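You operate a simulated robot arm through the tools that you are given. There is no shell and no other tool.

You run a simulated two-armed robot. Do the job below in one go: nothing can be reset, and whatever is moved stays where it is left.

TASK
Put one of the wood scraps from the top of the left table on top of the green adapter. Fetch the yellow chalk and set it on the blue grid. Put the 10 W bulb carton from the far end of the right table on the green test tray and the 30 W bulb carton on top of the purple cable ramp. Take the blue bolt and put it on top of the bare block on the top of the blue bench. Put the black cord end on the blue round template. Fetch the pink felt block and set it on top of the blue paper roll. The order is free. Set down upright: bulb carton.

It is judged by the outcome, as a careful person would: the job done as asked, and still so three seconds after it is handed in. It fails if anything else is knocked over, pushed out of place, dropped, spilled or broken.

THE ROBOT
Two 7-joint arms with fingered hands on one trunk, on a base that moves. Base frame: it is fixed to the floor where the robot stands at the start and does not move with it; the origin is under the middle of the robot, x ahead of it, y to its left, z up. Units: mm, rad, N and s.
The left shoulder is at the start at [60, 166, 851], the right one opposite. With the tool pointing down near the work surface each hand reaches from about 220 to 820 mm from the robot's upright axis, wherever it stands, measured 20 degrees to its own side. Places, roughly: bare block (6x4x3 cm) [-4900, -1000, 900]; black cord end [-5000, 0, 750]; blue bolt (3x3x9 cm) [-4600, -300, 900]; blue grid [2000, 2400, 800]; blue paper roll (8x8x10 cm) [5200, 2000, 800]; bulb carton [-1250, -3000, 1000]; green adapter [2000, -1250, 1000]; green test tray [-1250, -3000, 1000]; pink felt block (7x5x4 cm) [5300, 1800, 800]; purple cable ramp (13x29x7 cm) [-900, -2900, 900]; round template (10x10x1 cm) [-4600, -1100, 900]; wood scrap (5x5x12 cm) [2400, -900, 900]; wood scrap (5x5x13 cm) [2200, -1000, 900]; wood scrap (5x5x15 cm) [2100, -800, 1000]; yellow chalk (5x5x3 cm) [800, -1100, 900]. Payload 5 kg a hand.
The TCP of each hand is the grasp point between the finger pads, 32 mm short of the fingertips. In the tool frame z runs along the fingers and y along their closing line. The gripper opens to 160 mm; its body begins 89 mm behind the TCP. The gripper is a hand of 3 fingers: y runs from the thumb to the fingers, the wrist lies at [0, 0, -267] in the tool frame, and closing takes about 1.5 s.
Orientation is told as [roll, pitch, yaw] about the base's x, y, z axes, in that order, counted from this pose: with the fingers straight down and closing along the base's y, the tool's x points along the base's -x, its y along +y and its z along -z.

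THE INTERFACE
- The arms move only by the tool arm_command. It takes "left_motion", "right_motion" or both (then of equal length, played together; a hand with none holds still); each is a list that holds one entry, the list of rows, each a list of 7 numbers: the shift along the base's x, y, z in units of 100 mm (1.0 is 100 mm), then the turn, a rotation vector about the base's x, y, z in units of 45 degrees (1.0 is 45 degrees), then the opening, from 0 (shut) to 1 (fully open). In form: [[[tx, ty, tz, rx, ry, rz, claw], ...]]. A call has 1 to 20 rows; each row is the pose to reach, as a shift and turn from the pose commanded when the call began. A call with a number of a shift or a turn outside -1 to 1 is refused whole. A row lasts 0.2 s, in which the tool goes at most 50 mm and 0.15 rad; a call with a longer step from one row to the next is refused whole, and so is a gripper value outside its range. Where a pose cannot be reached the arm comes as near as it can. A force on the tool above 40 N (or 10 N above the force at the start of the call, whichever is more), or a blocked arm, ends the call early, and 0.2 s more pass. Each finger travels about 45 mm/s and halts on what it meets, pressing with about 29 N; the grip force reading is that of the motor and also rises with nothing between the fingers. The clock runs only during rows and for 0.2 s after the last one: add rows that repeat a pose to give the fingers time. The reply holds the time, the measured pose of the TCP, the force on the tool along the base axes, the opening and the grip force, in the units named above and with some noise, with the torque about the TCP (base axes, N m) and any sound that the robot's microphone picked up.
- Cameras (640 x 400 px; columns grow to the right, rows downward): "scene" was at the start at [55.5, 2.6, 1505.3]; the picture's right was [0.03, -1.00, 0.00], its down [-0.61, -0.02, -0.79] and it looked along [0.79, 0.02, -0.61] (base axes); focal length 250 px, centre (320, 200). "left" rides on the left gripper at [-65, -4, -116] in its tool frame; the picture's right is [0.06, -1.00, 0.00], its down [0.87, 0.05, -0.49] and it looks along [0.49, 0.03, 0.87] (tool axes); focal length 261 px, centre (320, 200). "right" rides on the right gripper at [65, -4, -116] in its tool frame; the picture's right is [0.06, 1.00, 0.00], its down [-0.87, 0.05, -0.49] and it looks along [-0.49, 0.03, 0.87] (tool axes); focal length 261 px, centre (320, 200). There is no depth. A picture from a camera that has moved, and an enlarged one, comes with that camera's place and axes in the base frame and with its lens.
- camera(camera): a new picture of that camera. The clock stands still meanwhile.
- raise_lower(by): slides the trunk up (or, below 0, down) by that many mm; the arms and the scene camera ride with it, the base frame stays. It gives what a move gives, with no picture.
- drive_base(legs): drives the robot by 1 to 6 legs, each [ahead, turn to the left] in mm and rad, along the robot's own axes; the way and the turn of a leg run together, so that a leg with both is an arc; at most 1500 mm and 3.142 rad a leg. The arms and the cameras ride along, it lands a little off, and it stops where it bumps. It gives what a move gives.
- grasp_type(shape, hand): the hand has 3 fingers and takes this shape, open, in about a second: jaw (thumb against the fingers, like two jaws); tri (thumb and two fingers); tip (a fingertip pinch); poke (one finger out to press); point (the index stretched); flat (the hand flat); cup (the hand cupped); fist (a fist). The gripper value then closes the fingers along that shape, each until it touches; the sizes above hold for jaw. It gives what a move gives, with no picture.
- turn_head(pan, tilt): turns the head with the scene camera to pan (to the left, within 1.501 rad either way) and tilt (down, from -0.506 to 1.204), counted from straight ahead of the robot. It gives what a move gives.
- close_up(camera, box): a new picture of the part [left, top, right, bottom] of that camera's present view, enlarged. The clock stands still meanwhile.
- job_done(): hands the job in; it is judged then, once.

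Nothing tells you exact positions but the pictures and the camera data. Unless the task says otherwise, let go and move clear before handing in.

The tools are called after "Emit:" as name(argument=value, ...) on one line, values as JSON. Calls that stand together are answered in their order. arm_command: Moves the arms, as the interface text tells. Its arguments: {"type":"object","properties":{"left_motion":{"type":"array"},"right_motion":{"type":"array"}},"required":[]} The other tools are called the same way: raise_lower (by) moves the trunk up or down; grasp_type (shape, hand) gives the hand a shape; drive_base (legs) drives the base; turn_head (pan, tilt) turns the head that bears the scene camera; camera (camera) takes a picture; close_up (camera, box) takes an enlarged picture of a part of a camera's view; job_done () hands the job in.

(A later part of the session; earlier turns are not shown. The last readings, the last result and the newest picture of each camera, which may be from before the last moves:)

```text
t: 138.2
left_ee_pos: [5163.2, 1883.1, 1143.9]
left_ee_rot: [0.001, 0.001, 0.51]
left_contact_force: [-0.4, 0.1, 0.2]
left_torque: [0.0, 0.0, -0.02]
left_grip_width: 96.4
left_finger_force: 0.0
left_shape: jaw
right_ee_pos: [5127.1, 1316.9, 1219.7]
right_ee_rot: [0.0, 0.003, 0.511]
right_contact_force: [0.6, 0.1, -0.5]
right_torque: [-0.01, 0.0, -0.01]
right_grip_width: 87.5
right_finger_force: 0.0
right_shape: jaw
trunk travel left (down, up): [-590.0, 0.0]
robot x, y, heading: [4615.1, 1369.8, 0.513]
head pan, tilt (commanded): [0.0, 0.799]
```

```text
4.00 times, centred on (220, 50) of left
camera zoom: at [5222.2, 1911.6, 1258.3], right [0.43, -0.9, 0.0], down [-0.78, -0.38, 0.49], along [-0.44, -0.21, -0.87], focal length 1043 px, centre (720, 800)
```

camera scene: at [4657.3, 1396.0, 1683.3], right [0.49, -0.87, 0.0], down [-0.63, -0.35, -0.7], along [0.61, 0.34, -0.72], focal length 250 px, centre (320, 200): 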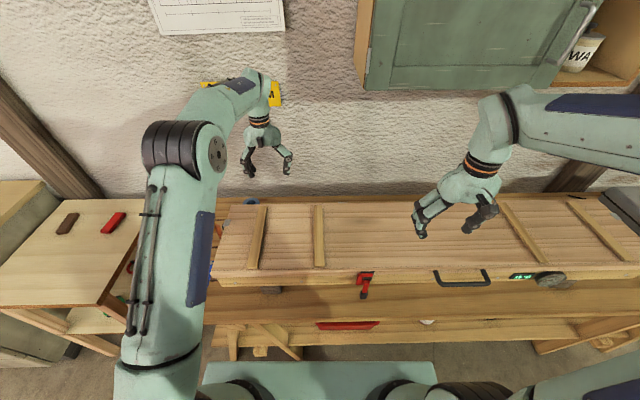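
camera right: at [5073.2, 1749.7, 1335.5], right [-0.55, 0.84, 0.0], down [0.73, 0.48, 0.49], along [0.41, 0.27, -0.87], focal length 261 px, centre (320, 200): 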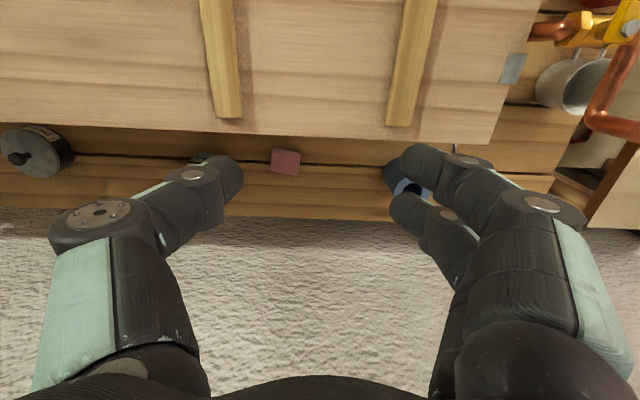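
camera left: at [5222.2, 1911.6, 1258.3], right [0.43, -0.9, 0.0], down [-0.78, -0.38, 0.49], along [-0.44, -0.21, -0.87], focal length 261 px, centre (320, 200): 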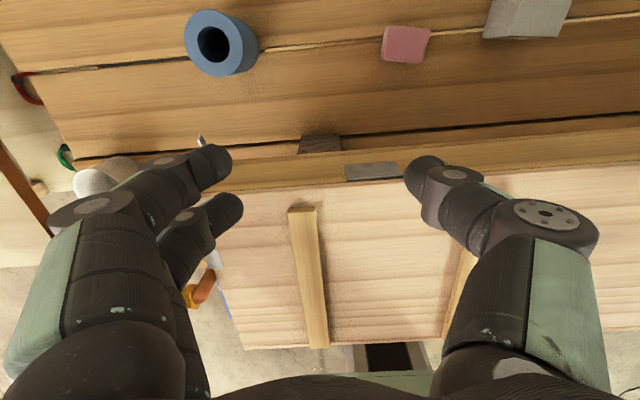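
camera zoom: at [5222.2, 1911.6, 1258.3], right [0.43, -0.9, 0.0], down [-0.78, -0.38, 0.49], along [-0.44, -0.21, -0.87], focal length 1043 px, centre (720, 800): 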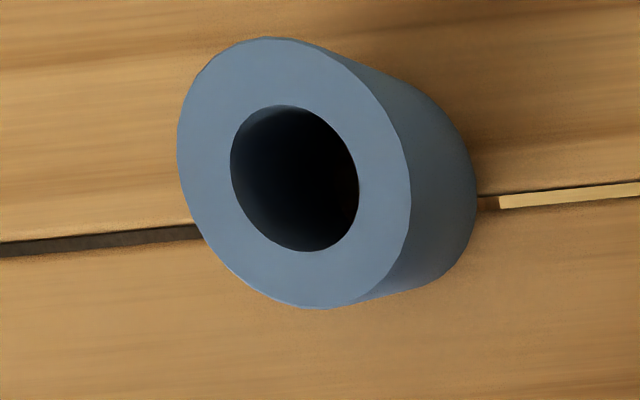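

The felt's top centre is near [5292,1795], its long side turned about 9° from my hand, and the roll's top is an open ring about 80 mm wide. I'll move the left hand over the felt, lowering as I go, and turn it to match.

Emit:
arm_command(left_motion=[[[0.25, -0.25, -0.3, 0, 0, 0, 0.65], [0.5, -0.5, -0.6, 0, 0, 0, 0.65], [0.75, -0.75, -0.9, 0, 0, 0, 0.65]]])

Emit:
arm_command(left_motion=[[[0.14, -0.14, -0.27, 0, 0, -0.1, 0.65], [0.28, -0.28, -0.5, 0, 0, -0.191, 0.65], [0.28, -0.28, -0.5, 0, 0, -0.191, 0.65]]])

Emit:
camera(camera="left")

Emit:
camera(camera="scene")

```text
t: 139.0
left_ee_pos: [5236.6, 1805.1, 1056.2]
left_ee_rot: [0.002, 0.0, 0.509]
left_contact_force: [0.8, -0.8, 0.3]
left_torque: [0.05, 0.04, -0.03]
left_grip_width: 103.6
left_finger_force: 0.1
left_shape: jaw
right_ee_pos: [5130.4, 1316.3, 1218.7]
right_ee_rot: [0.002, 0.003, 0.509]
right_contact_force: [0.1, -0.2, 0.0]
right_torque: [-0.01, 0.04, 0.01]
right_grip_width: 87.4
right_finger_force: 0.1
right_shape: jaw
trunk travel left (down, up): [-590.0, 0.0]
robot x, y, heading: [4615.6, 1370.6, 0.516]
head pan, tilt (commanded): [0.0, 0.799]
```

```text
t: 139.8
left_ee_pos: [5262.2, 1779.5, 1006.5]
left_ee_rot: [0.001, -0.001, 0.36]
left_contact_force: [0.1, -0.4, 0.3]
left_torque: [-0.01, 0.01, 0.0]
left_grip_width: 103.8
left_finger_force: 0.1
left_shape: jaw
right_ee_pos: [5127.5, 1315.8, 1220.1]
right_ee_rot: [0.0, -0.001, 0.51]
right_contact_force: [0.2, 0.1, -0.3]
right_torque: [-0.01, -0.02, 0.0]
right_grip_width: 87.3
right_finger_force: 0.0
right_shape: jaw
trunk travel left (down, up): [-590.0, 0.0]
robot x, y, heading: [4611.0, 1370.7, 0.513]
head pan, tilt (commanded): [0.0, 0.799]
```

```text
taken
camera left: at [5323.1, 1799.1, 1121.6], right [0.29, -0.96, 0.0], down [-0.83, -0.26, 0.49], along [-0.47, -0.14, -0.87], focal length 261 px, centre (320, 200)
```

left: 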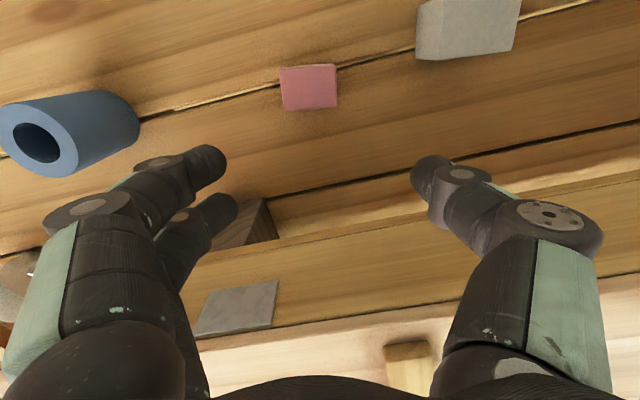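

```text
taken
camera scene: at [4656.6, 1395.6, 1683.3], right [0.49, -0.87, 0.0], down [-0.63, -0.35, -0.7], along [0.61, 0.34, -0.72], focal length 250 px, centre (320, 200)
```

scene: 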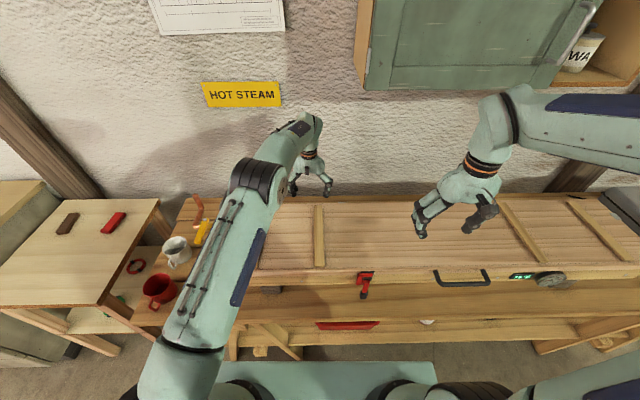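

The hand is nearly over the felt and well aligned. I'll zoom in once more to pin down position and height.

Emit:
close_up(camera="left", box=[240, 40, 400, 140])

Emit:
close_up(camera="left", box=[0, 60, 160, 160])

```text
4.00 times, centred on (320, 90) of left
camera zoom: at [5323.1, 1799.1, 1121.6], right [0.29, -0.96, 0.0], down [-0.83, -0.26, 0.49], along [-0.47, -0.14, -0.87], focal length 1043 px, centre (320, 640)
```

zoom: 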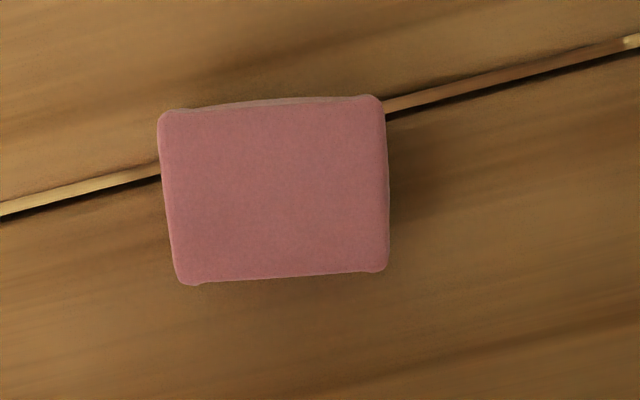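

```text
4.00 times, centred on (80, 110) of left
camera zoom: at [5323.1, 1799.1, 1121.6], right [0.29, -0.96, 0.0], down [-0.83, -0.26, 0.49], along [-0.47, -0.14, -0.87], focal length 1043 px, centre (1280, 560)
```

zoom: 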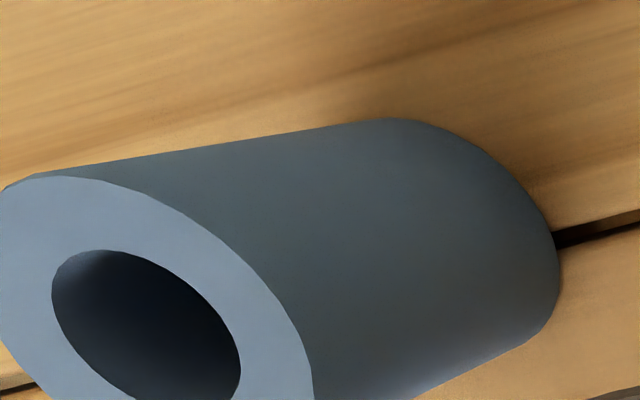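

The felt's centre is at about [5285,1801]. I'll centre the left hand over it and descend partway, then re-check.

Emit:
arm_command(left_motion=[[[0.23, 0.21, -0.05, 0, 0, 0, 0.65], [0.23, 0.21, -0.4, 0, 0, 0, 0.65], [0.23, 0.21, -0.8, 0, 0, 0, 0.65], [0.23, 0.21, -1.0, 0, 0, 0, 0.65], [0.23, 0.21, -1.0, 0, 0, 0, 0.65]]])

Emit:
camera(camera="left")

Emit:
camera(camera="scene")

```text
t: 141.0
left_ee_pos: [5287.7, 1797.7, 903.6]
left_ee_rot: [-0.002, -0.001, 0.359]
left_contact_force: [0.4, 0.0, 0.4]
left_torque: [-0.02, 0.0, 0.01]
left_grip_width: 104.0
left_finger_force: 0.0
left_shape: jaw
right_ee_pos: [5129.2, 1316.8, 1220.0]
right_ee_rot: [-0.001, 0.002, 0.51]
right_contact_force: [-0.6, 0.3, -0.2]
right_torque: [0.0, -0.02, 0.01]
right_grip_width: 87.5
right_finger_force: 0.0
right_shape: jaw
trunk travel left (down, up): [-590.0, 0.0]
robot x, y, heading: [4612.8, 1374.3, 0.513]
head pan, tilt (commanded): [0.0, 0.799]
```

```text
taken
camera left: at [5348.8, 1819.2, 1018.8], right [0.29, -0.96, 0.0], down [-0.83, -0.25, 0.49], along [-0.47, -0.14, -0.87], focal length 261 px, centre (320, 200)
```

left: 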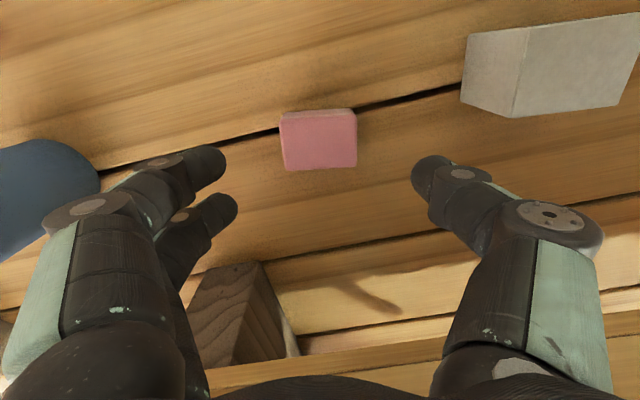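

```text
taken
camera scene: at [4657.0, 1396.3, 1683.2], right [0.49, -0.87, 0.0], down [-0.63, -0.35, -0.7], along [0.61, 0.34, -0.72], focal length 250 px, centre (320, 200)
```

scene: 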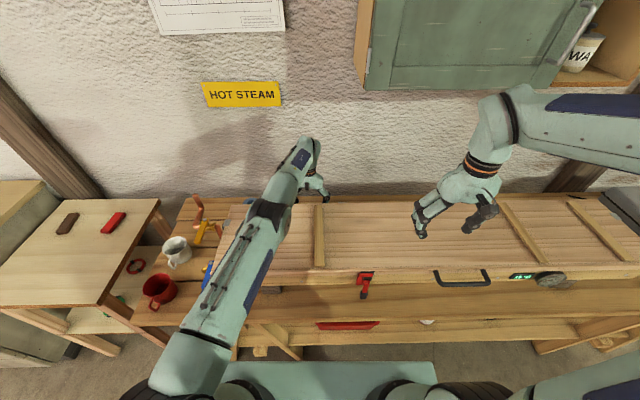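

Still centred and reachable. I'll zoom again to settle the felt's height before the final descent.

Emit:
close_up(camera="left", box=[240, 90, 400, 190])

```text
4.00 times, centred on (320, 140) of left
camera zoom: at [5348.8, 1819.2, 1018.8], right [0.29, -0.96, 0.0], down [-0.83, -0.25, 0.49], along [-0.47, -0.14, -0.87], focal length 1043 px, centre (320, 440)
```

zoom: 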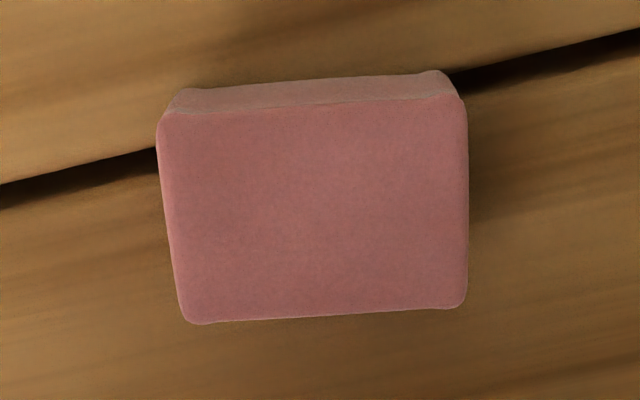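

Triangulation puts the felt's top near z 815 and its centre under my hand. I'll descend further to TCP 825 and look again.

Emit:
arm_command(left_motion=[[[0.0, 0.02, -0.4, 0, 0, 0, 0.65], [0.0, 0.02, -0.7, 0, 0, 0, 0.65], [0.0, 0.02, -0.8, 0, 0, 0, 0.65], [0.0, 0.02, -0.8, 0, 0, 0, 0.65]]])

Emit:
camera(camera="left")

```text
t: 142.0
left_ee_pos: [5279.2, 1796.3, 826.5]
left_ee_rot: [0.001, -0.001, 0.36]
left_contact_force: [-0.2, 0.0, 0.6]
left_torque: [0.01, -0.02, 0.0]
left_grip_width: 103.9
left_finger_force: 0.1
left_shape: jaw
left hand out of reach, approached as far as the arm can: row 2, 3, 4
right_ee_pos: [5128.1, 1316.2, 1220.5]
right_ee_rot: [0.0, 0.0, 0.51]
right_contact_force: [-0.7, 0.1, -0.3]
right_torque: [0.01, -0.01, -0.05]
right_grip_width: 87.3
right_finger_force: 0.1
right_shape: jaw
trunk travel left (down, up): [-590.0, 0.0]
robot x, y, heading: [4611.1, 1368.8, 0.506]
head pan, tilt (commanded): [0.0, 0.799]
```

```text
taken
camera left: at [5340.6, 1816.5, 941.4], right [0.29, -0.96, 0.0], down [-0.83, -0.26, 0.49], along [-0.47, -0.14, -0.87], focal length 261 px, centre (320, 200)
```

left: 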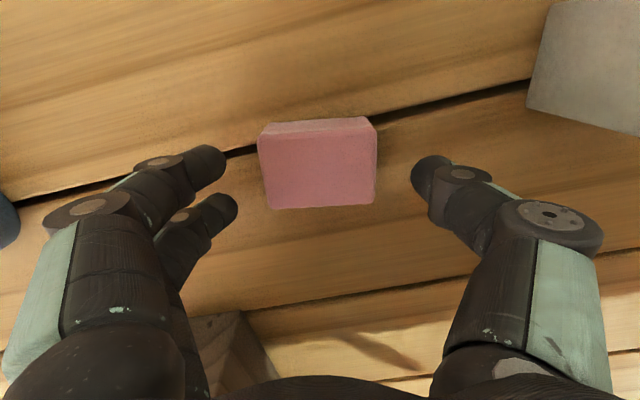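

I'm at the limit of reach by about 8 mm. I'll raise the hand a bit, move the base 30 mm forward, and come down again.

Emit:
arm_command(left_motion=[[[-0.05, 0.0, 0.4, 0, 0, 0, 0.65], [-0.1, 0.0, 0.7, 0, 0, 0, 0.65]]])

Emit:
drive_base(legs=[[35, 0]])

Emit:
camera(camera="left")

```text
t: 142.6
left_ee_pos: [5281.6, 1800.0, 894.7]
left_ee_rot: [0.0, 0.004, 0.36]
left_contact_force: [0.5, 0.2, 0.5]
left_torque: [0.0, 0.0, -0.04]
left_grip_width: 104.1
left_finger_force: 0.1
left_shape: jaw
left hand out of reach, approached as far as the arm can: row 1, 2
right_ee_pos: [5127.8, 1315.5, 1220.0]
right_ee_rot: [0.0, 0.0, 0.51]
right_contact_force: [-1.1, -0.1, -0.8]
right_torque: [0.01, -0.01, -0.02]
right_grip_width: 87.6
right_finger_force: 0.1
right_shape: jaw
trunk travel left (down, up): [-590.0, 0.0]
robot x, y, heading: [4616.3, 1371.4, 0.507]
head pan, tilt (commanded): [0.0, 0.799]
```

```text
t: 143.5
left_ee_pos: [5313.8, 1817.3, 891.7]
left_ee_rot: [0.001, 0.008, 0.361]
left_contact_force: [0.4, 0.0, -0.1]
left_torque: [-0.01, 0.05, -0.01]
left_grip_width: 103.7
left_finger_force: 0.2
left_shape: jaw
right_ee_pos: [5159.5, 1333.9, 1218.4]
right_ee_rot: [0.0, 0.004, 0.509]
right_contact_force: [0.1, -0.2, -0.4]
right_torque: [-0.07, 0.06, 0.01]
right_grip_width: 88.0
right_finger_force: 0.0
right_shape: jaw
trunk travel left (down, up): [-590.0, 0.0]
robot x, y, heading: [4644.5, 1388.8, 0.512]
head pan, tilt (commanded): [0.0, 0.799]
```

```text
taken
camera left: at [5376.0, 1837.2, 1006.2], right [0.29, -0.96, 0.0], down [-0.83, -0.25, 0.5], along [-0.48, -0.15, -0.87], focal length 261 px, centre (320, 200)
```

left: 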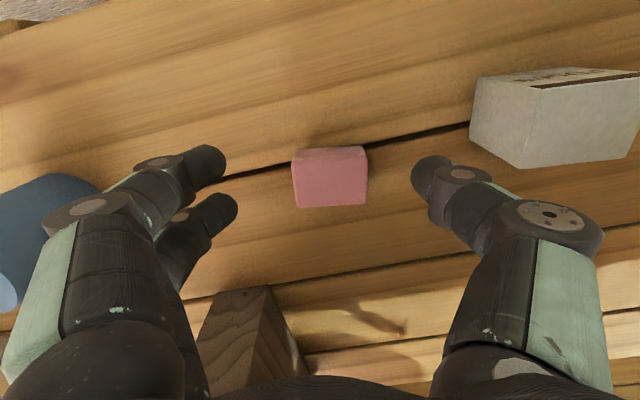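

Now the base is closer (robot x≈4644, y≈1389). The felt centre is at [5289,1801], so I'll correct by (-25,-16) mm and descend to TCP about 818, then check.

Emit:
arm_command(left_motion=[[[-0.25, -0.16, 0, 0, 0, 0, 0.65], [-0.25, -0.16, -0.4, 0, 0, 0, 0.65], [-0.25, -0.16, -0.65, 0, 0, 0, 0.65], [-0.25, -0.16, -0.74, 0, 0, 0, 0.65], [-0.25, -0.16, -0.74, 0, 0, 0, 0.65]]])

Emit:
camera(camera="left")

```text
t: 144.7
left_ee_pos: [5304.9, 1805.2, 813.9]
left_ee_rot: [0.001, 0.009, 0.36]
left_contact_force: [-0.4, 0.2, -0.1]
left_torque: [0.01, -0.02, 0.0]
left_grip_width: 103.9
left_finger_force: 0.0
left_shape: jaw
left hand out of reach, approached as far as the arm can: row 1, 2, 3, 4, 5
right_ee_pos: [5157.5, 1333.0, 1219.6]
right_ee_rot: [-0.001, 0.001, 0.507]
right_contact_force: [0.6, 0.2, 0.2]
right_torque: [-0.02, -0.02, 0.0]
right_grip_width: 87.5
right_finger_force: 0.1
right_shape: jaw
trunk travel left (down, up): [-590.0, 0.0]
robot x, y, heading: [4640.9, 1385.0, 0.508]
head pan, tilt (commanded): [0.0, 0.799]
```

```text
taken
camera left: at [5367.8, 1825.8, 928.3], right [0.29, -0.96, 0.0], down [-0.83, -0.25, 0.5], along [-0.48, -0.15, -0.87], focal length 261 px, centre (320, 200)
```

left: 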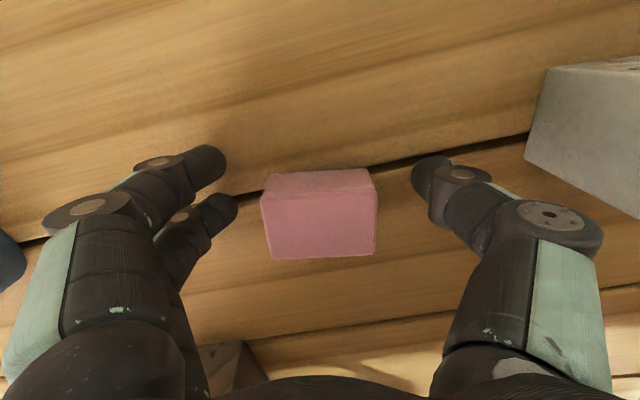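

The hand is about 10–15 mm too far forward of the felt's centre. I'll pull it back slightly and check the measured position.

Emit:
arm_command(left_motion=[[[-0.2, -0.05, 0, 0, 0, 0, 0.65], [-0.2, -0.05, 0, 0, 0, 0, 0.65]]])

Emit:
camera(camera="left")

```text
t: 145.3
left_ee_pos: [5305.4, 1804.9, 814.3]
left_ee_rot: [0.0, 0.007, 0.36]
left_contact_force: [-0.4, 0.0, 0.9]
left_torque: [0.0, 0.02, 0.0]
left_grip_width: 103.6
left_finger_force: 0.2
left_shape: jaw
left hand out of reach, approached as far as the arm can: row 1, 2
right_ee_pos: [5157.3, 1333.1, 1219.6]
right_ee_rot: [0.001, 0.0, 0.51]
right_contact_force: [0.0, -0.7, 0.4]
right_torque: [0.02, -0.01, 0.0]
right_grip_width: 87.3
right_finger_force: 0.1
right_shape: jaw
trunk travel left (down, up): [-590.0, 0.0]
robot x, y, heading: [4645.7, 1387.4, 0.508]
head pan, tilt (commanded): [0.0, 0.799]
```

```text
taken
camera left: at [5367.8, 1825.9, 928.6], right [0.29, -0.96, 0.0], down [-0.83, -0.25, 0.5], along [-0.48, -0.15, -0.87], focal length 261 px, centre (320, 200)
```

left: 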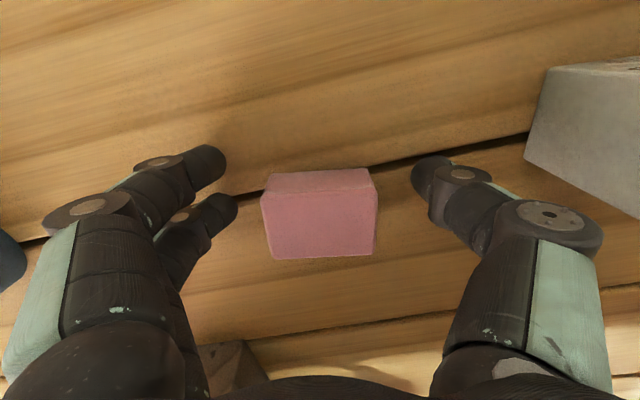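

It didn't move because the commanded point is still beyond reach. I'll step back further in small rows and read the pose.

Emit:
arm_command(left_motion=[[[-0.15, -0.05, 0, 0, 0, 0, 0.65], [-0.25, -0.08, 0, 0, 0, 0, 0.65]]])

```text
t: 145.9
left_ee_pos: [5306.2, 1805.0, 814.2]
left_ee_rot: [-0.001, 0.007, 0.359]
left_contact_force: [-0.7, -0.1, 0.1]
left_torque: [-0.01, -0.02, -0.01]
left_grip_width: 103.7
left_finger_force: 0.0
left_shape: jaw
left hand out of reach, approached as far as the arm can: row 1, 2
right_ee_pos: [5155.6, 1332.5, 1220.7]
right_ee_rot: [0.0, 0.003, 0.51]
right_contact_force: [-0.3, 1.4, 0.6]
right_torque: [0.0, -0.02, 0.0]
right_grip_width: 87.7
right_finger_force: 0.1
right_shape: jaw
trunk travel left (down, up): [-590.0, 0.0]
robot x, y, heading: [4642.8, 1386.2, 0.509]
head pan, tilt (commanded): [0.0, 0.799]
```

The arm seems stuck at a joint limit in this posture rather than at full stretch. I'll bring the commanded point back to where the hand is, then rise to free the posture.

Emit:
arm_command(left_motion=[[[0.35, 0.07, 0, 0, 0, 0, 0.65], [0.68, 0.14, 0, 0, 0, 0, 0.65], [0.68, 0.14, 0.3, 0, 0, 0, 0.65], [0.68, 0.14, 0.6, 0, 0, 0, 0.65], [0.68, 0.14, 1.0, 0, 0, 0, 0.65]]])

Emit:
camera(camera="scene")

```text
t: 147.1
left_ee_pos: [5323.0, 1781.2, 890.8]
left_ee_rot: [-0.002, 0.003, 0.357]
left_contact_force: [-0.1, 0.3, 0.7]
left_torque: [0.01, -0.04, -0.02]
left_grip_width: 103.7
left_finger_force: 0.1
left_shape: jaw
left hand out of reach, approached as far as the arm can: row 1, 2, 3, 4, 5
right_ee_pos: [5156.8, 1332.9, 1219.7]
right_ee_rot: [-0.001, 0.0, 0.509]
right_contact_force: [-0.2, 0.4, 0.9]
right_torque: [0.01, -0.02, 0.02]
right_grip_width: 87.4
right_finger_force: 0.0
right_shape: jaw
trunk travel left (down, up): [-590.0, 0.0]
robot x, y, heading: [4642.1, 1386.5, 0.507]
head pan, tilt (commanded): [0.0, 0.799]
```

```text
taken
camera scene: at [4686.4, 1412.4, 1683.3], right [0.49, -0.87, 0.0], down [-0.63, -0.35, -0.7], along [0.61, 0.34, -0.72], focal length 250 px, centre (320, 200)
```

scene: 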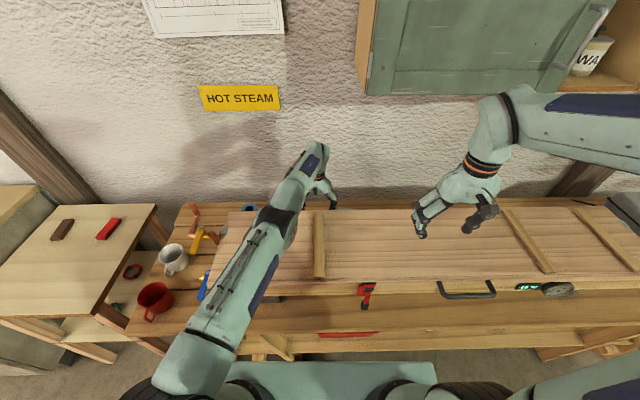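

The arm behaves as if near full stretch. I'll test whether it can retract from this height.

Emit:
arm_command(left_motion=[[[-0.2, 0.1, 0.0, 0, 0, 0, 0.65], [-0.3, 0.2, 0.0, 0, 0, 0, 0.65]]])

Emit:
camera(camera="left")

```text
t: 147.7
left_ee_pos: [5313.9, 1808.3, 886.6]
left_ee_rot: [-0.001, 0.006, 0.359]
left_contact_force: [0.6, 0.5, -0.1]
left_torque: [-0.01, -0.03, -0.02]
left_grip_width: 104.1
left_finger_force: 0.1
left_shape: jaw
left hand out of reach, approached as far as the arm can: row 1, 2
right_ee_pos: [5157.2, 1332.3, 1218.9]
right_ee_rot: [0.0, 0.001, 0.511]
right_contact_force: [0.5, 0.6, -0.3]
right_torque: [0.03, -0.01, -0.01]
right_grip_width: 87.6
right_finger_force: 0.1
right_shape: jaw
trunk travel left (down, up): [-590.0, 0.0]
robot x, y, heading: [4643.7, 1387.9, 0.511]
head pan, tilt (commanded): [0.0, 0.799]
```

```text
taken
camera left: at [5375.5, 1828.6, 1001.3], right [0.29, -0.96, 0.0], down [-0.83, -0.25, 0.5], along [-0.48, -0.15, -0.87], focal length 261 px, centre (320, 200)
```

left: 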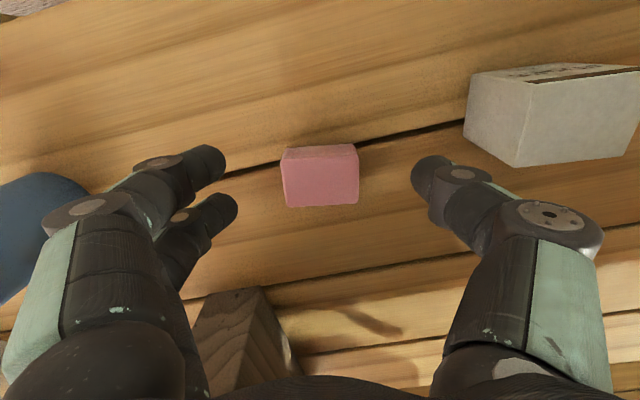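

The arm turned about its shoulder without retracting — it is stretched straight. I'll command a moderate retract-and-rise and hold it for several rows so the elbow can bend again.

Emit:
arm_command(left_motion=[[[-0.26, -0.15, 0.3, 0, 0, 0, 0.65], [-0.52, -0.29, 0.6, 0, 0, 0, 0.65], [-0.52, -0.29, 0.6, 0, 0, 0, 0.65], [-0.52, -0.29, 0.6, 0, 0, 0, 0.65], [-0.52, -0.29, 0.6, 0, 0, 0, 0.65], [-0.52, -0.29, 0.6, 0, 0, 0, 0.65]]])

```text
t: 149.1
left_ee_pos: [5254.9, 1777.1, 942.7]
left_ee_rot: [-0.001, 0.004, 0.362]
left_contact_force: [-0.9, 0.1, -0.7]
left_torque: [-0.05, -0.03, 0.03]
left_grip_width: 104.1
left_finger_force: 0.1
left_shape: jaw
left hand out of reach, approached as far as the arm can: row 1, 2
right_ee_pos: [5156.1, 1334.4, 1220.2]
right_ee_rot: [-0.002, 0.0, 0.511]
right_contact_force: [-0.7, -0.4, 0.1]
right_torque: [-0.05, -0.01, -0.02]
right_grip_width: 87.6
right_finger_force: 0.1
right_shape: jaw
trunk travel left (down, up): [-590.0, 0.0]
robot x, y, heading: [4645.2, 1385.3, 0.511]
head pan, tilt (commanded): [0.0, 0.799]
```

The elbow is free again. The felt is within reach from here, so I'll go over it and descend again.

Emit:
arm_command(left_motion=[[[0.17, 0.12, 0, 0, 0, 0, 0.65], [0.32, 0.23, 0, 0, 0, 0, 0.65], [0.32, 0.23, -0.4, 0, 0, 0, 0.65], [0.32, 0.23, -0.8, 0, 0, 0, 0.65], [0.32, 0.23, -1.0, 0, 0, 0, 0.65], [0.32, 0.23, -1.0, 0, 0, 0, 0.65]]])

Emit:
camera(camera="left")

```text
t: 150.5
left_ee_pos: [5291.1, 1803.1, 842.0]
left_ee_rot: [0.001, 0.004, 0.357]
left_contact_force: [-0.5, -0.1, 0.0]
left_torque: [-0.02, -0.04, 0.06]
left_grip_width: 103.9
left_finger_force: 0.0
left_shape: jaw
right_ee_pos: [5157.4, 1331.7, 1220.0]
right_ee_rot: [0.0, 0.003, 0.509]
right_contact_force: [0.0, -0.5, 0.6]
right_torque: [0.02, -0.02, 0.01]
right_grip_width: 87.5
right_finger_force: 0.1
right_shape: jaw
trunk travel left (down, up): [-590.0, 0.0]
robot x, y, heading: [4643.7, 1390.0, 0.509]
head pan, tilt (commanded): [0.0, 0.799]
```

```text
taken
camera left: at [5352.7, 1822.5, 955.8], right [0.29, -0.96, 0.0], down [-0.83, -0.25, 0.5], along [-0.47, -0.14, -0.87], focal length 261 px, centre (320, 200)
```

left: 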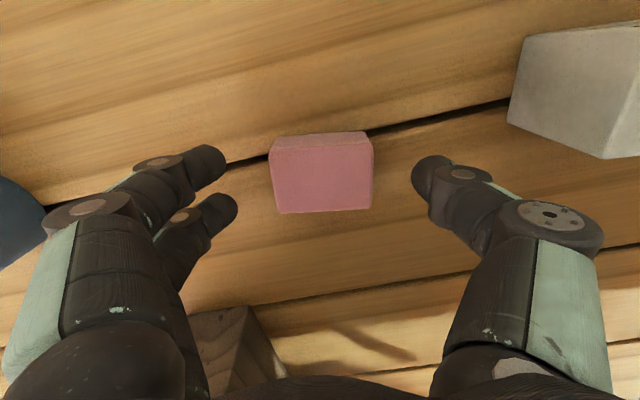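

The felt is centred between the fingers and no reach warning appeared. I'll go down another 26 mm and close.

Emit:
arm_command(left_motion=[[[0, 0, -0.15, 0, 0, 0, 0.65], [-0.02, -0.01, -0.27, 0, 0, 0, 0.65], [-0.02, -0.01, -0.27, 0, 0, 0, 0.65]]])

Emit:
camera(camera="left")

```text
t: 151.3
left_ee_pos: [5287.2, 1802.3, 815.3]
left_ee_rot: [0.0, 0.006, 0.361]
left_contact_force: [-0.4, 0.3, 0.6]
left_torque: [-0.02, 0.01, 0.0]
left_grip_width: 104.0
left_finger_force: 0.0
left_shape: jaw
right_ee_pos: [5158.3, 1332.5, 1219.2]
right_ee_rot: [0.001, 0.0, 0.508]
right_contact_force: [-0.2, 0.5, 0.3]
right_torque: [-0.02, -0.01, 0.03]
right_grip_width: 87.7
right_finger_force: 0.1
right_shape: jaw
trunk travel left (down, up): [-590.0, 0.0]
robot x, y, heading: [4643.8, 1392.1, 0.508]
head pan, tilt (commanded): [0.0, 0.799]
```

```text
taken
camera left: at [5349.7, 1822.0, 929.8], right [0.29, -0.96, 0.0], down [-0.83, -0.25, 0.5], along [-0.47, -0.15, -0.87], focal length 261 px, centre (320, 200)
```

left: 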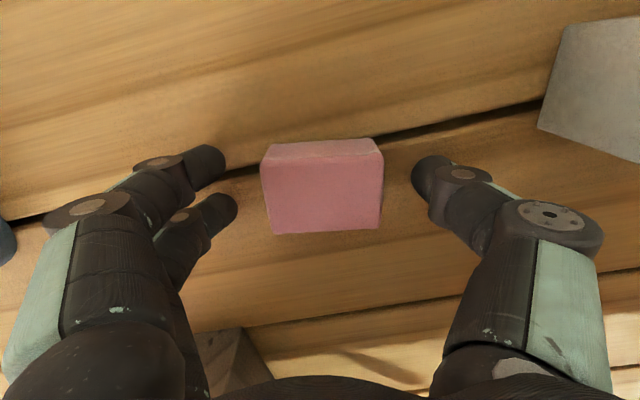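

The felt top is level with the grasp point. I'll close the left hand on it.

Emit:
arm_command(left_motion=[[[0, 0, 0, 0, 0, 0, 0.4], [0, 0, 0, 0, 0, 0, 0.25], [0, 0, 0, 0, 0, 0, 0.2], [0, 0, 0, 0, 0, 0, 0.2], [0, 0, 0, 0, 0, 0, 0.2], [0, 0, 0, 0, 0, 0, 0.2], [0, 0, 0, 0, 0, 0, 0.2], [0, 0, 0, 0, 0, 0, 0.2]]])

Emit:
camera(camera="left")

```text
t: 153.1
left_ee_pos: [5288.3, 1802.3, 815.2]
left_ee_rot: [0.001, 0.007, 0.36]
left_contact_force: [0.9, 0.8, -0.2]
left_torque: [-0.03, 0.02, 0.01]
left_grip_width: 57.5
left_finger_force: 28.4
left_shape: jaw
right_ee_pos: [5158.3, 1333.1, 1219.8]
right_ee_rot: [0.001, 0.002, 0.508]
right_contact_force: [0.4, -0.2, -0.6]
right_torque: [-0.03, -0.01, 0.01]
right_grip_width: 87.5
right_finger_force: 0.0
right_shape: jaw
trunk travel left (down, up): [-590.0, 0.0]
robot x, y, heading: [4640.2, 1386.5, 0.506]
head pan, tilt (commanded): [0.0, 0.799]
```

```text
taken
camera left: at [5349.8, 1821.9, 930.0], right [0.29, -0.96, 0.0], down [-0.83, -0.25, 0.5], along [-0.47, -0.14, -0.87], focal length 261 px, centre (320, 200)
```

left: 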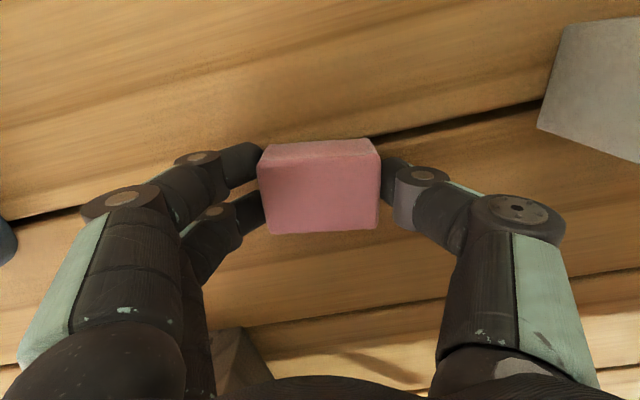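

The felt is gripped (57 mm wide, 28 N). I'll lift it straight up to clear the roll's top.

Emit:
arm_command(left_motion=[[[0, 0, 0.15, 0, 0, 0, 0.2], [-0.02, -0.01, 0.5, 0, 0, 0, 0.2], [-0.04, -0.02, 0.9, 0, 0, 0, 0.2], [-0.04, -0.02, 1.0, 0, 0, 0, 0.2]]])

Emit:
arm_command(left_motion=[[[0, 0, 0.3, 0, 0, 0, 0.2], [-0.02, 0.05, 0.5, 0, 0, 0, 0.2]]])

Emit:
camera(camera="left")

```text
t: 154.1
left_ee_pos: [5283.5, 1800.6, 914.3]
left_ee_rot: [0.0, 0.004, 0.36]
left_contact_force: [-0.4, -0.3, 0.3]
left_torque: [0.03, -0.01, -0.03]
left_grip_width: 57.7
left_finger_force: 29.3
left_shape: jaw
right_ee_pos: [5157.7, 1332.7, 1219.6]
right_ee_rot: [0.001, 0.002, 0.508]
right_contact_force: [-0.2, -0.3, 0.0]
right_torque: [-0.03, 0.02, 0.0]
right_grip_width: 87.5
right_finger_force: 0.0
right_shape: jaw
trunk travel left (down, up): [-590.0, 0.0]
robot x, y, heading: [4644.2, 1387.7, 0.51]
head pan, tilt (commanded): [0.0, 0.799]
```

```text
t: 154.7
left_ee_pos: [5282.0, 1804.4, 964.9]
left_ee_rot: [0.0, 0.005, 0.36]
left_contact_force: [-1.0, 0.5, -0.6]
left_torque: [0.0, 0.04, 0.01]
left_grip_width: 57.7
left_finger_force: 29.3
left_shape: jaw
right_ee_pos: [5156.5, 1332.6, 1218.7]
right_ee_rot: [0.001, 0.002, 0.509]
right_contact_force: [-0.3, 0.7, -0.4]
right_torque: [-0.03, 0.0, 0.05]
right_grip_width: 87.6
right_finger_force: 0.1
right_shape: jaw
trunk travel left (down, up): [-590.0, 0.0]
robot x, y, heading: [4639.9, 1386.9, 0.508]
head pan, tilt (commanded): [0.0, 0.799]
```

```text
taken
camera left: at [5343.4, 1824.5, 1079.3], right [0.29, -0.96, 0.0], down [-0.83, -0.26, 0.5], along [-0.47, -0.15, -0.87], focal length 261 px, centre (320, 200)
```

left: 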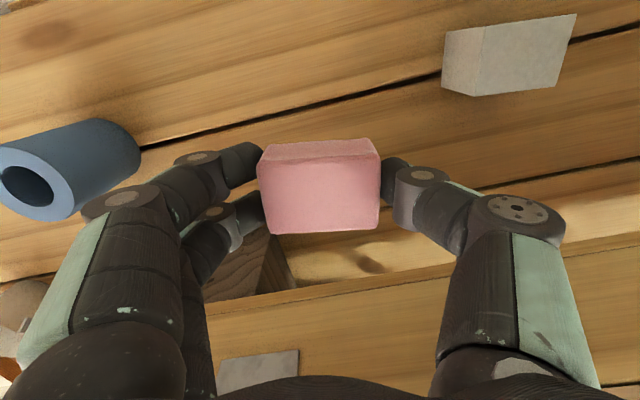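

The felt is lifted clear. I'll move it left along the strip toward the roll in two steps.

Emit:
arm_command(left_motion=[[[-0.2, 0.42, 0.1, 0, 0, 0, 0.2], [-0.4, 0.84, 0.1, 0, 0, 0, 0.2], [-0.46, 0.98, 0.1, 0, 0, 0, 0.2]]])

Emit:
arm_command(left_motion=[[[-0.2, 0.42, 0, 0, 0, 0, 0.2], [-0.36, 0.75, 0, 0, 0, 0, 0.2], [-0.36, 0.75, 0, 0, 0, 0, 0.2]]])

Emit:
camera(camera="left")

Emit:
camera(camera="scene")

```text
t: 155.5
left_ee_pos: [5237.2, 1903.0, 975.1]
left_ee_rot: [0.0, 0.006, 0.36]
left_contact_force: [0.6, -0.2, -0.4]
left_torque: [0.0, 0.0, 0.01]
left_grip_width: 57.6
left_finger_force: 28.3
left_shape: jaw
right_ee_pos: [5157.2, 1333.1, 1220.3]
right_ee_rot: [-0.001, 0.002, 0.508]
right_contact_force: [0.3, 0.3, -0.6]
right_torque: [0.0, 0.01, 0.0]
right_grip_width: 87.4
right_finger_force: 0.1
right_shape: jaw
trunk travel left (down, up): [-590.0, 0.0]
robot x, y, heading: [4641.4, 1387.3, 0.512]
head pan, tilt (commanded): [0.0, 0.799]
```

```text
t: 156.3
left_ee_pos: [5202.5, 1976.3, 974.1]
left_ee_rot: [0.0, 0.004, 0.358]
left_contact_force: [-0.4, 0.4, -0.2]
left_torque: [-0.01, -0.01, -0.04]
left_grip_width: 57.5
left_finger_force: 28.5
left_shape: jaw
right_ee_pos: [5156.3, 1332.6, 1219.1]
right_ee_rot: [-0.001, 0.003, 0.51]
right_contact_force: [-1.5, 0.1, 0.3]
right_torque: [-0.03, 0.02, 0.0]
right_grip_width: 87.4
right_finger_force: 0.1
right_shape: jaw
trunk travel left (down, up): [-590.0, 0.0]
robot x, y, heading: [4642.2, 1391.7, 0.511]
head pan, tilt (commanded): [0.0, 0.799]
```

```text
taken
camera left: at [5264.4, 1995.8, 1088.7], right [0.29, -0.96, 0.0], down [-0.83, -0.25, 0.5], along [-0.47, -0.14, -0.87], focal length 261 px, centre (320, 200)
```

left: 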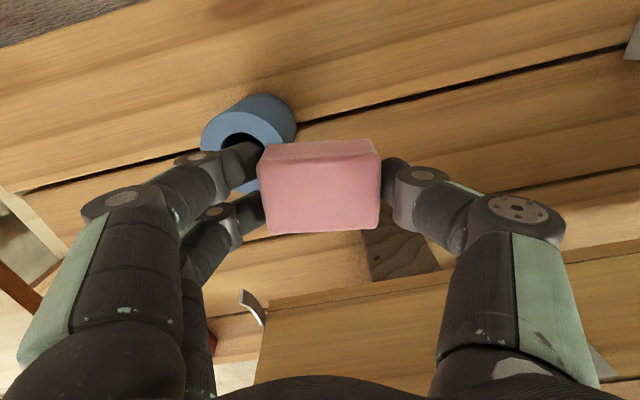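

```text
taken
camera scene: at [4686.3, 1412.2, 1683.3], right [0.49, -0.87, 0.0], down [-0.63, -0.35, -0.7], along [0.61, 0.34, -0.72], focal length 250 px, centre (320, 200)
```

scene: 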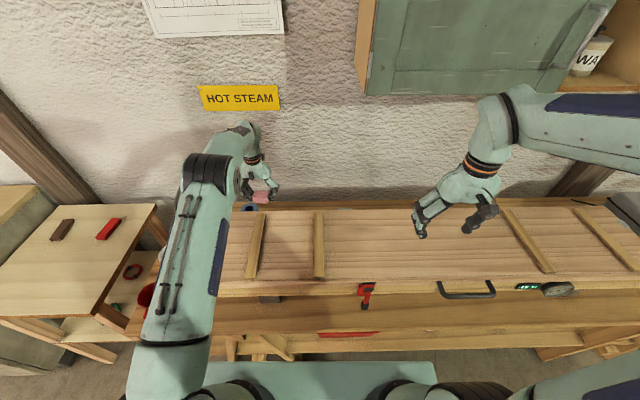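

No reach warnings so far. I'll zoom to see where the roll's top is relative to the held felt.

Emit:
close_up(camera="left", box=[180, 80, 340, 180])

Emit:
close_up(camera="left", box=[180, 140, 340, 240])

```text
4.00 times, centred on (260, 130) of left
camera zoom: at [5264.4, 1995.8, 1088.7], right [0.29, -0.96, 0.0], down [-0.83, -0.25, 0.5], along [-0.47, -0.14, -0.87], focal length 1043 px, centre (560, 480)
```

zoom: 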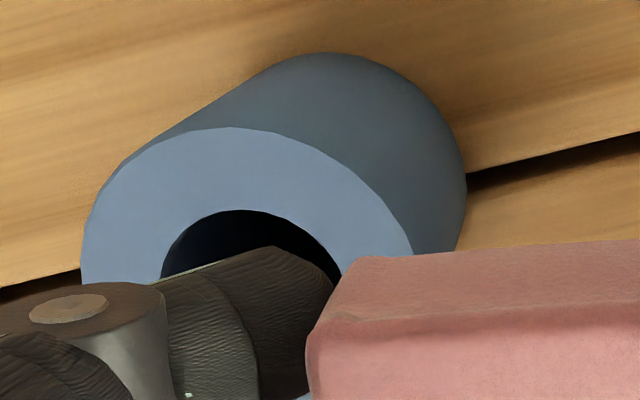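

```text
4.00 times, centred on (260, 190) of left
camera zoom: at [5264.4, 1995.8, 1088.7], right [0.29, -0.96, 0.0], down [-0.83, -0.25, 0.5], along [-0.47, -0.14, -0.87], focal length 1043 px, centre (560, 240)
```

zoom: 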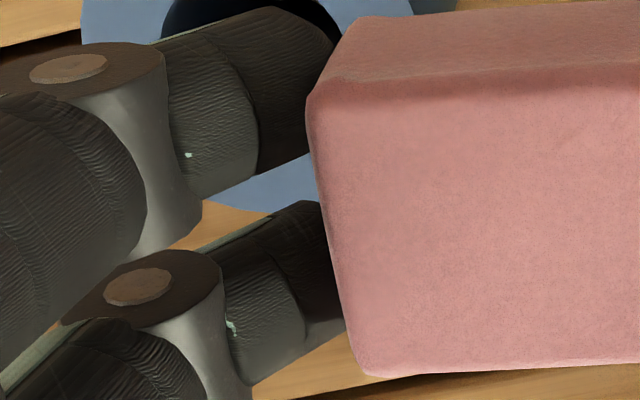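

The roll's top centre is at about [5174,2037], z≈875. I'll move the felt right over it and check.

Emit:
arm_command(left_motion=[[[-0.14, 0.3, 0, 0, 0, 0, 0.2], [-0.28, 0.6, 0, 0, 0, 0, 0.2], [-0.28, 0.6, -0.25, 0, 0, 0, 0.2], [-0.28, 0.6, -0.25, 0, 0, 0, 0.2]]])

Emit:
camera(camera="left")

Emit:
close_up(camera="left", box=[220, 100, 420, 225])

```text
t: 157.3
left_ee_pos: [5173.8, 2037.2, 949.6]
left_ee_rot: [0.0, 0.002, 0.36]
left_contact_force: [-0.2, -0.5, 0.1]
left_torque: [0.0, -0.04, 0.0]
left_grip_width: 57.9
left_finger_force: 29.6
left_shape: jaw
right_ee_pos: [5157.6, 1332.4, 1218.8]
right_ee_rot: [0.0, 0.001, 0.51]
right_contact_force: [-0.3, 0.2, -0.8]
right_torque: [0.0, -0.01, 0.01]
right_grip_width: 87.7
right_finger_force: 0.1
right_shape: jaw
trunk travel left (down, up): [-590.0, 0.0]
robot x, y, heading: [4642.7, 1390.1, 0.506]
head pan, tilt (commanded): [0.0, 0.799]
```

```text
taken
camera left: at [5236.2, 2057.4, 1064.1], right [0.29, -0.96, 0.0], down [-0.83, -0.25, 0.49], along [-0.47, -0.14, -0.87], focal length 261 px, centre (320, 200)
```

left: 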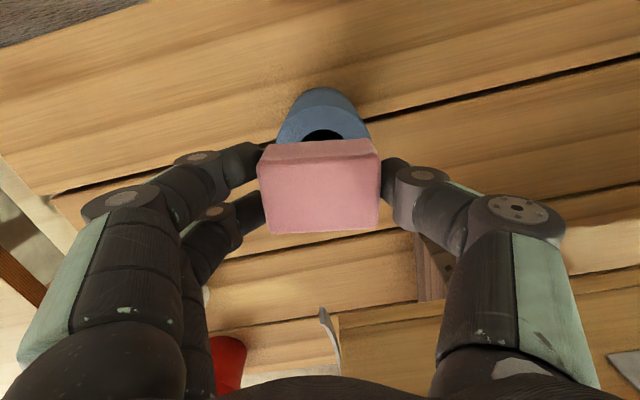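

```text
3.20 times, centred on (320, 162) of left
camera zoom: at [5236.2, 2057.4, 1064.1], right [0.29, -0.96, 0.0], down [-0.83, -0.25, 0.49], along [-0.47, -0.14, -0.87], focal length 834 px, centre (320, 320)
```

zoom: 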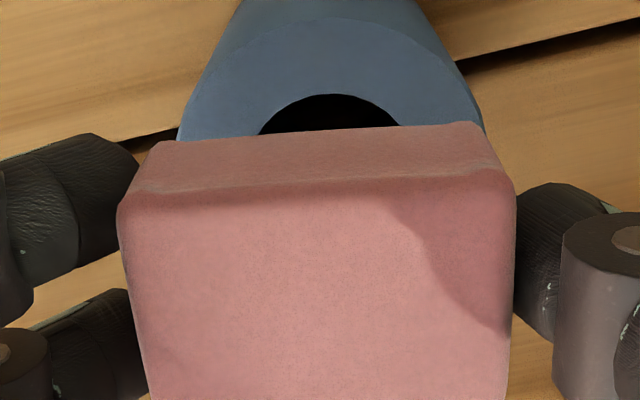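

The felt is within 3 mm of centred over the roll. I'll make a tiny correction and lower it step by step until contact.

Emit:
arm_command(left_motion=[[[-0.01, -0.03, -0.15, 0, 0, 0, 0.2], [-0.01, -0.03, -0.25, 0, 0, 0, 0.2], [-0.01, -0.03, -0.25, 0, 0, 0, 0.2]]])

Emit:
arm_command(left_motion=[[[0, 0, -0.03, 0, 0, 0, 0.2], [0, 0, -0.05, 0, 0, 0, 0.2]]])

Emit:
arm_command(left_motion=[[[0, 0, -0.02, 0, 0, 0, 0.2], [0, 0, -0.04, 0, 0, 0, 0.2]]])

Emit:
arm_command(left_motion=[[[0, 0, -0.02, 0, 0, 0, 0.2], [0, 0, -0.03, 0, 0, 0, 0.2]]])

```text
t: 158.1
left_ee_pos: [5172.8, 2034.3, 924.2]
left_ee_rot: [0.0, 0.006, 0.36]
left_contact_force: [-0.4, -0.3, -0.8]
left_torque: [-0.02, 0.01, 0.01]
left_grip_width: 57.7
left_finger_force: 29.4
left_shape: jaw
right_ee_pos: [5157.8, 1332.8, 1220.0]
right_ee_rot: [-0.001, 0.003, 0.511]
right_contact_force: [0.1, -0.4, 0.3]
right_torque: [0.01, -0.01, 0.03]
right_grip_width: 87.8
right_finger_force: 0.0
right_shape: jaw
trunk travel left (down, up): [-590.0, 0.0]
robot x, y, heading: [4642.3, 1391.8, 0.507]
head pan, tilt (commanded): [0.0, 0.799]
```

```text
t: 158.7
left_ee_pos: [5171.2, 2032.6, 920.2]
left_ee_rot: [-0.002, 0.006, 0.36]
left_contact_force: [0.1, 0.3, -0.3]
left_torque: [-0.02, 0.0, -0.01]
left_grip_width: 57.8
left_finger_force: 29.1
left_shape: jaw
right_ee_pos: [5155.8, 1333.1, 1219.2]
right_ee_rot: [0.001, 0.001, 0.51]
right_contact_force: [0.5, -0.2, 0.1]
right_torque: [0.0, 0.0, 0.0]
right_grip_width: 87.8
right_finger_force: 0.1
right_shape: jaw
trunk travel left (down, up): [-590.0, 0.0]
robot x, y, heading: [4643.0, 1387.6, 0.508]
head pan, tilt (commanded): [0.0, 0.799]
```

```text
t: 159.3
left_ee_pos: [5171.6, 2034.0, 916.9]
left_ee_rot: [0.001, 0.005, 0.359]
left_contact_force: [0.2, -0.1, -0.5]
left_torque: [-0.02, 0.01, 0.0]
left_grip_width: 57.6
left_finger_force: 28.5
left_shape: jaw
right_ee_pos: [5157.3, 1331.8, 1220.4]
right_ee_rot: [0.0, 0.001, 0.51]
right_contact_force: [-0.2, -0.9, -0.6]
right_torque: [0.01, 0.01, 0.02]
right_grip_width: 87.8
right_finger_force: 0.2
right_shape: jaw
trunk travel left (down, up): [-590.0, 0.0]
robot x, y, heading: [4645.9, 1387.6, 0.512]
head pan, tilt (commanded): [0.0, 0.799]
```

```text
t: 159.9
left_ee_pos: [5172.6, 2033.7, 914.5]
left_ee_rot: [0.002, 0.001, 0.36]
left_contact_force: [-1.7, -1.1, 9.4]
left_torque: [-0.01, 0.03, 0.0]
left_grip_width: 57.7
left_finger_force: 29.2
left_shape: jaw
right_ee_pos: [5156.9, 1332.5, 1220.0]
right_ee_rot: [0.0, 0.0, 0.511]
right_contact_force: [0.0, -0.2, -0.3]
right_torque: [0.04, 0.0, -0.02]
right_grip_width: 87.6
right_finger_force: 0.1
right_shape: jaw
trunk travel left (down, up): [-590.0, 0.0]
robot x, y, heading: [4644.1, 1388.9, 0.512]
head pan, tilt (commanded): [0.0, 0.799]
```

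Light contact (9 N) at TCP 914: the felt rests on the roll. I'll open the fingers gently and look before moving away.

Emit:
arm_command(left_motion=[[[0, 0, 0, 0, 0, 0, 0.38], [0, 0, 0, 0, 0, 0, 0.42], [0, 0, 0, 0, 0, 0, 0.48], [0, 0, 0, 0, 0, 0, 0.55], [0, 0, 0, 0, 0, 0, 0.6], [0, 0, 0, 0, 0, 0, 0.65]]])

Emit:
camera(camera="left")

```text
t: 161.3
left_ee_pos: [5172.0, 2034.1, 912.8]
left_ee_rot: [0.001, 0.005, 0.359]
left_contact_force: [-0.6, 0.1, 0.2]
left_torque: [0.02, 0.0, -0.01]
left_grip_width: 103.3
left_finger_force: 0.0
left_shape: jaw
right_ee_pos: [5156.3, 1332.9, 1218.8]
right_ee_rot: [0.001, 0.002, 0.509]
right_contact_force: [0.4, 0.2, -0.7]
right_torque: [0.0, -0.01, 0.0]
right_grip_width: 87.6
right_finger_force: 0.0
right_shape: jaw
trunk travel left (down, up): [-590.0, 0.0]
robot x, y, heading: [4644.0, 1384.1, 0.511]
head pan, tilt (commanded): [0.0, 0.799]
```

```text
taken
camera left: at [5234.3, 2054.5, 1027.4], right [0.29, -0.96, 0.0], down [-0.83, -0.25, 0.5], along [-0.47, -0.14, -0.87], focal length 261 px, centre (320, 200)
```

left: 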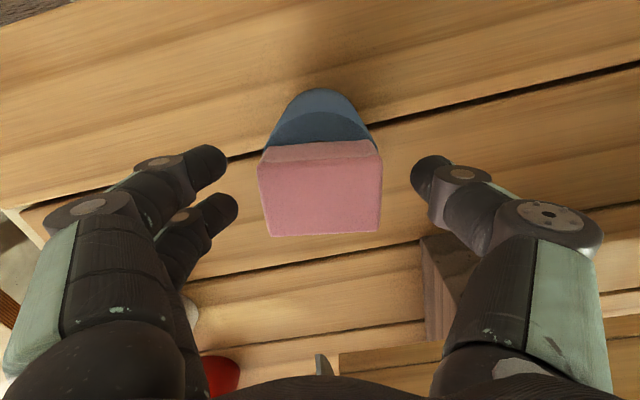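

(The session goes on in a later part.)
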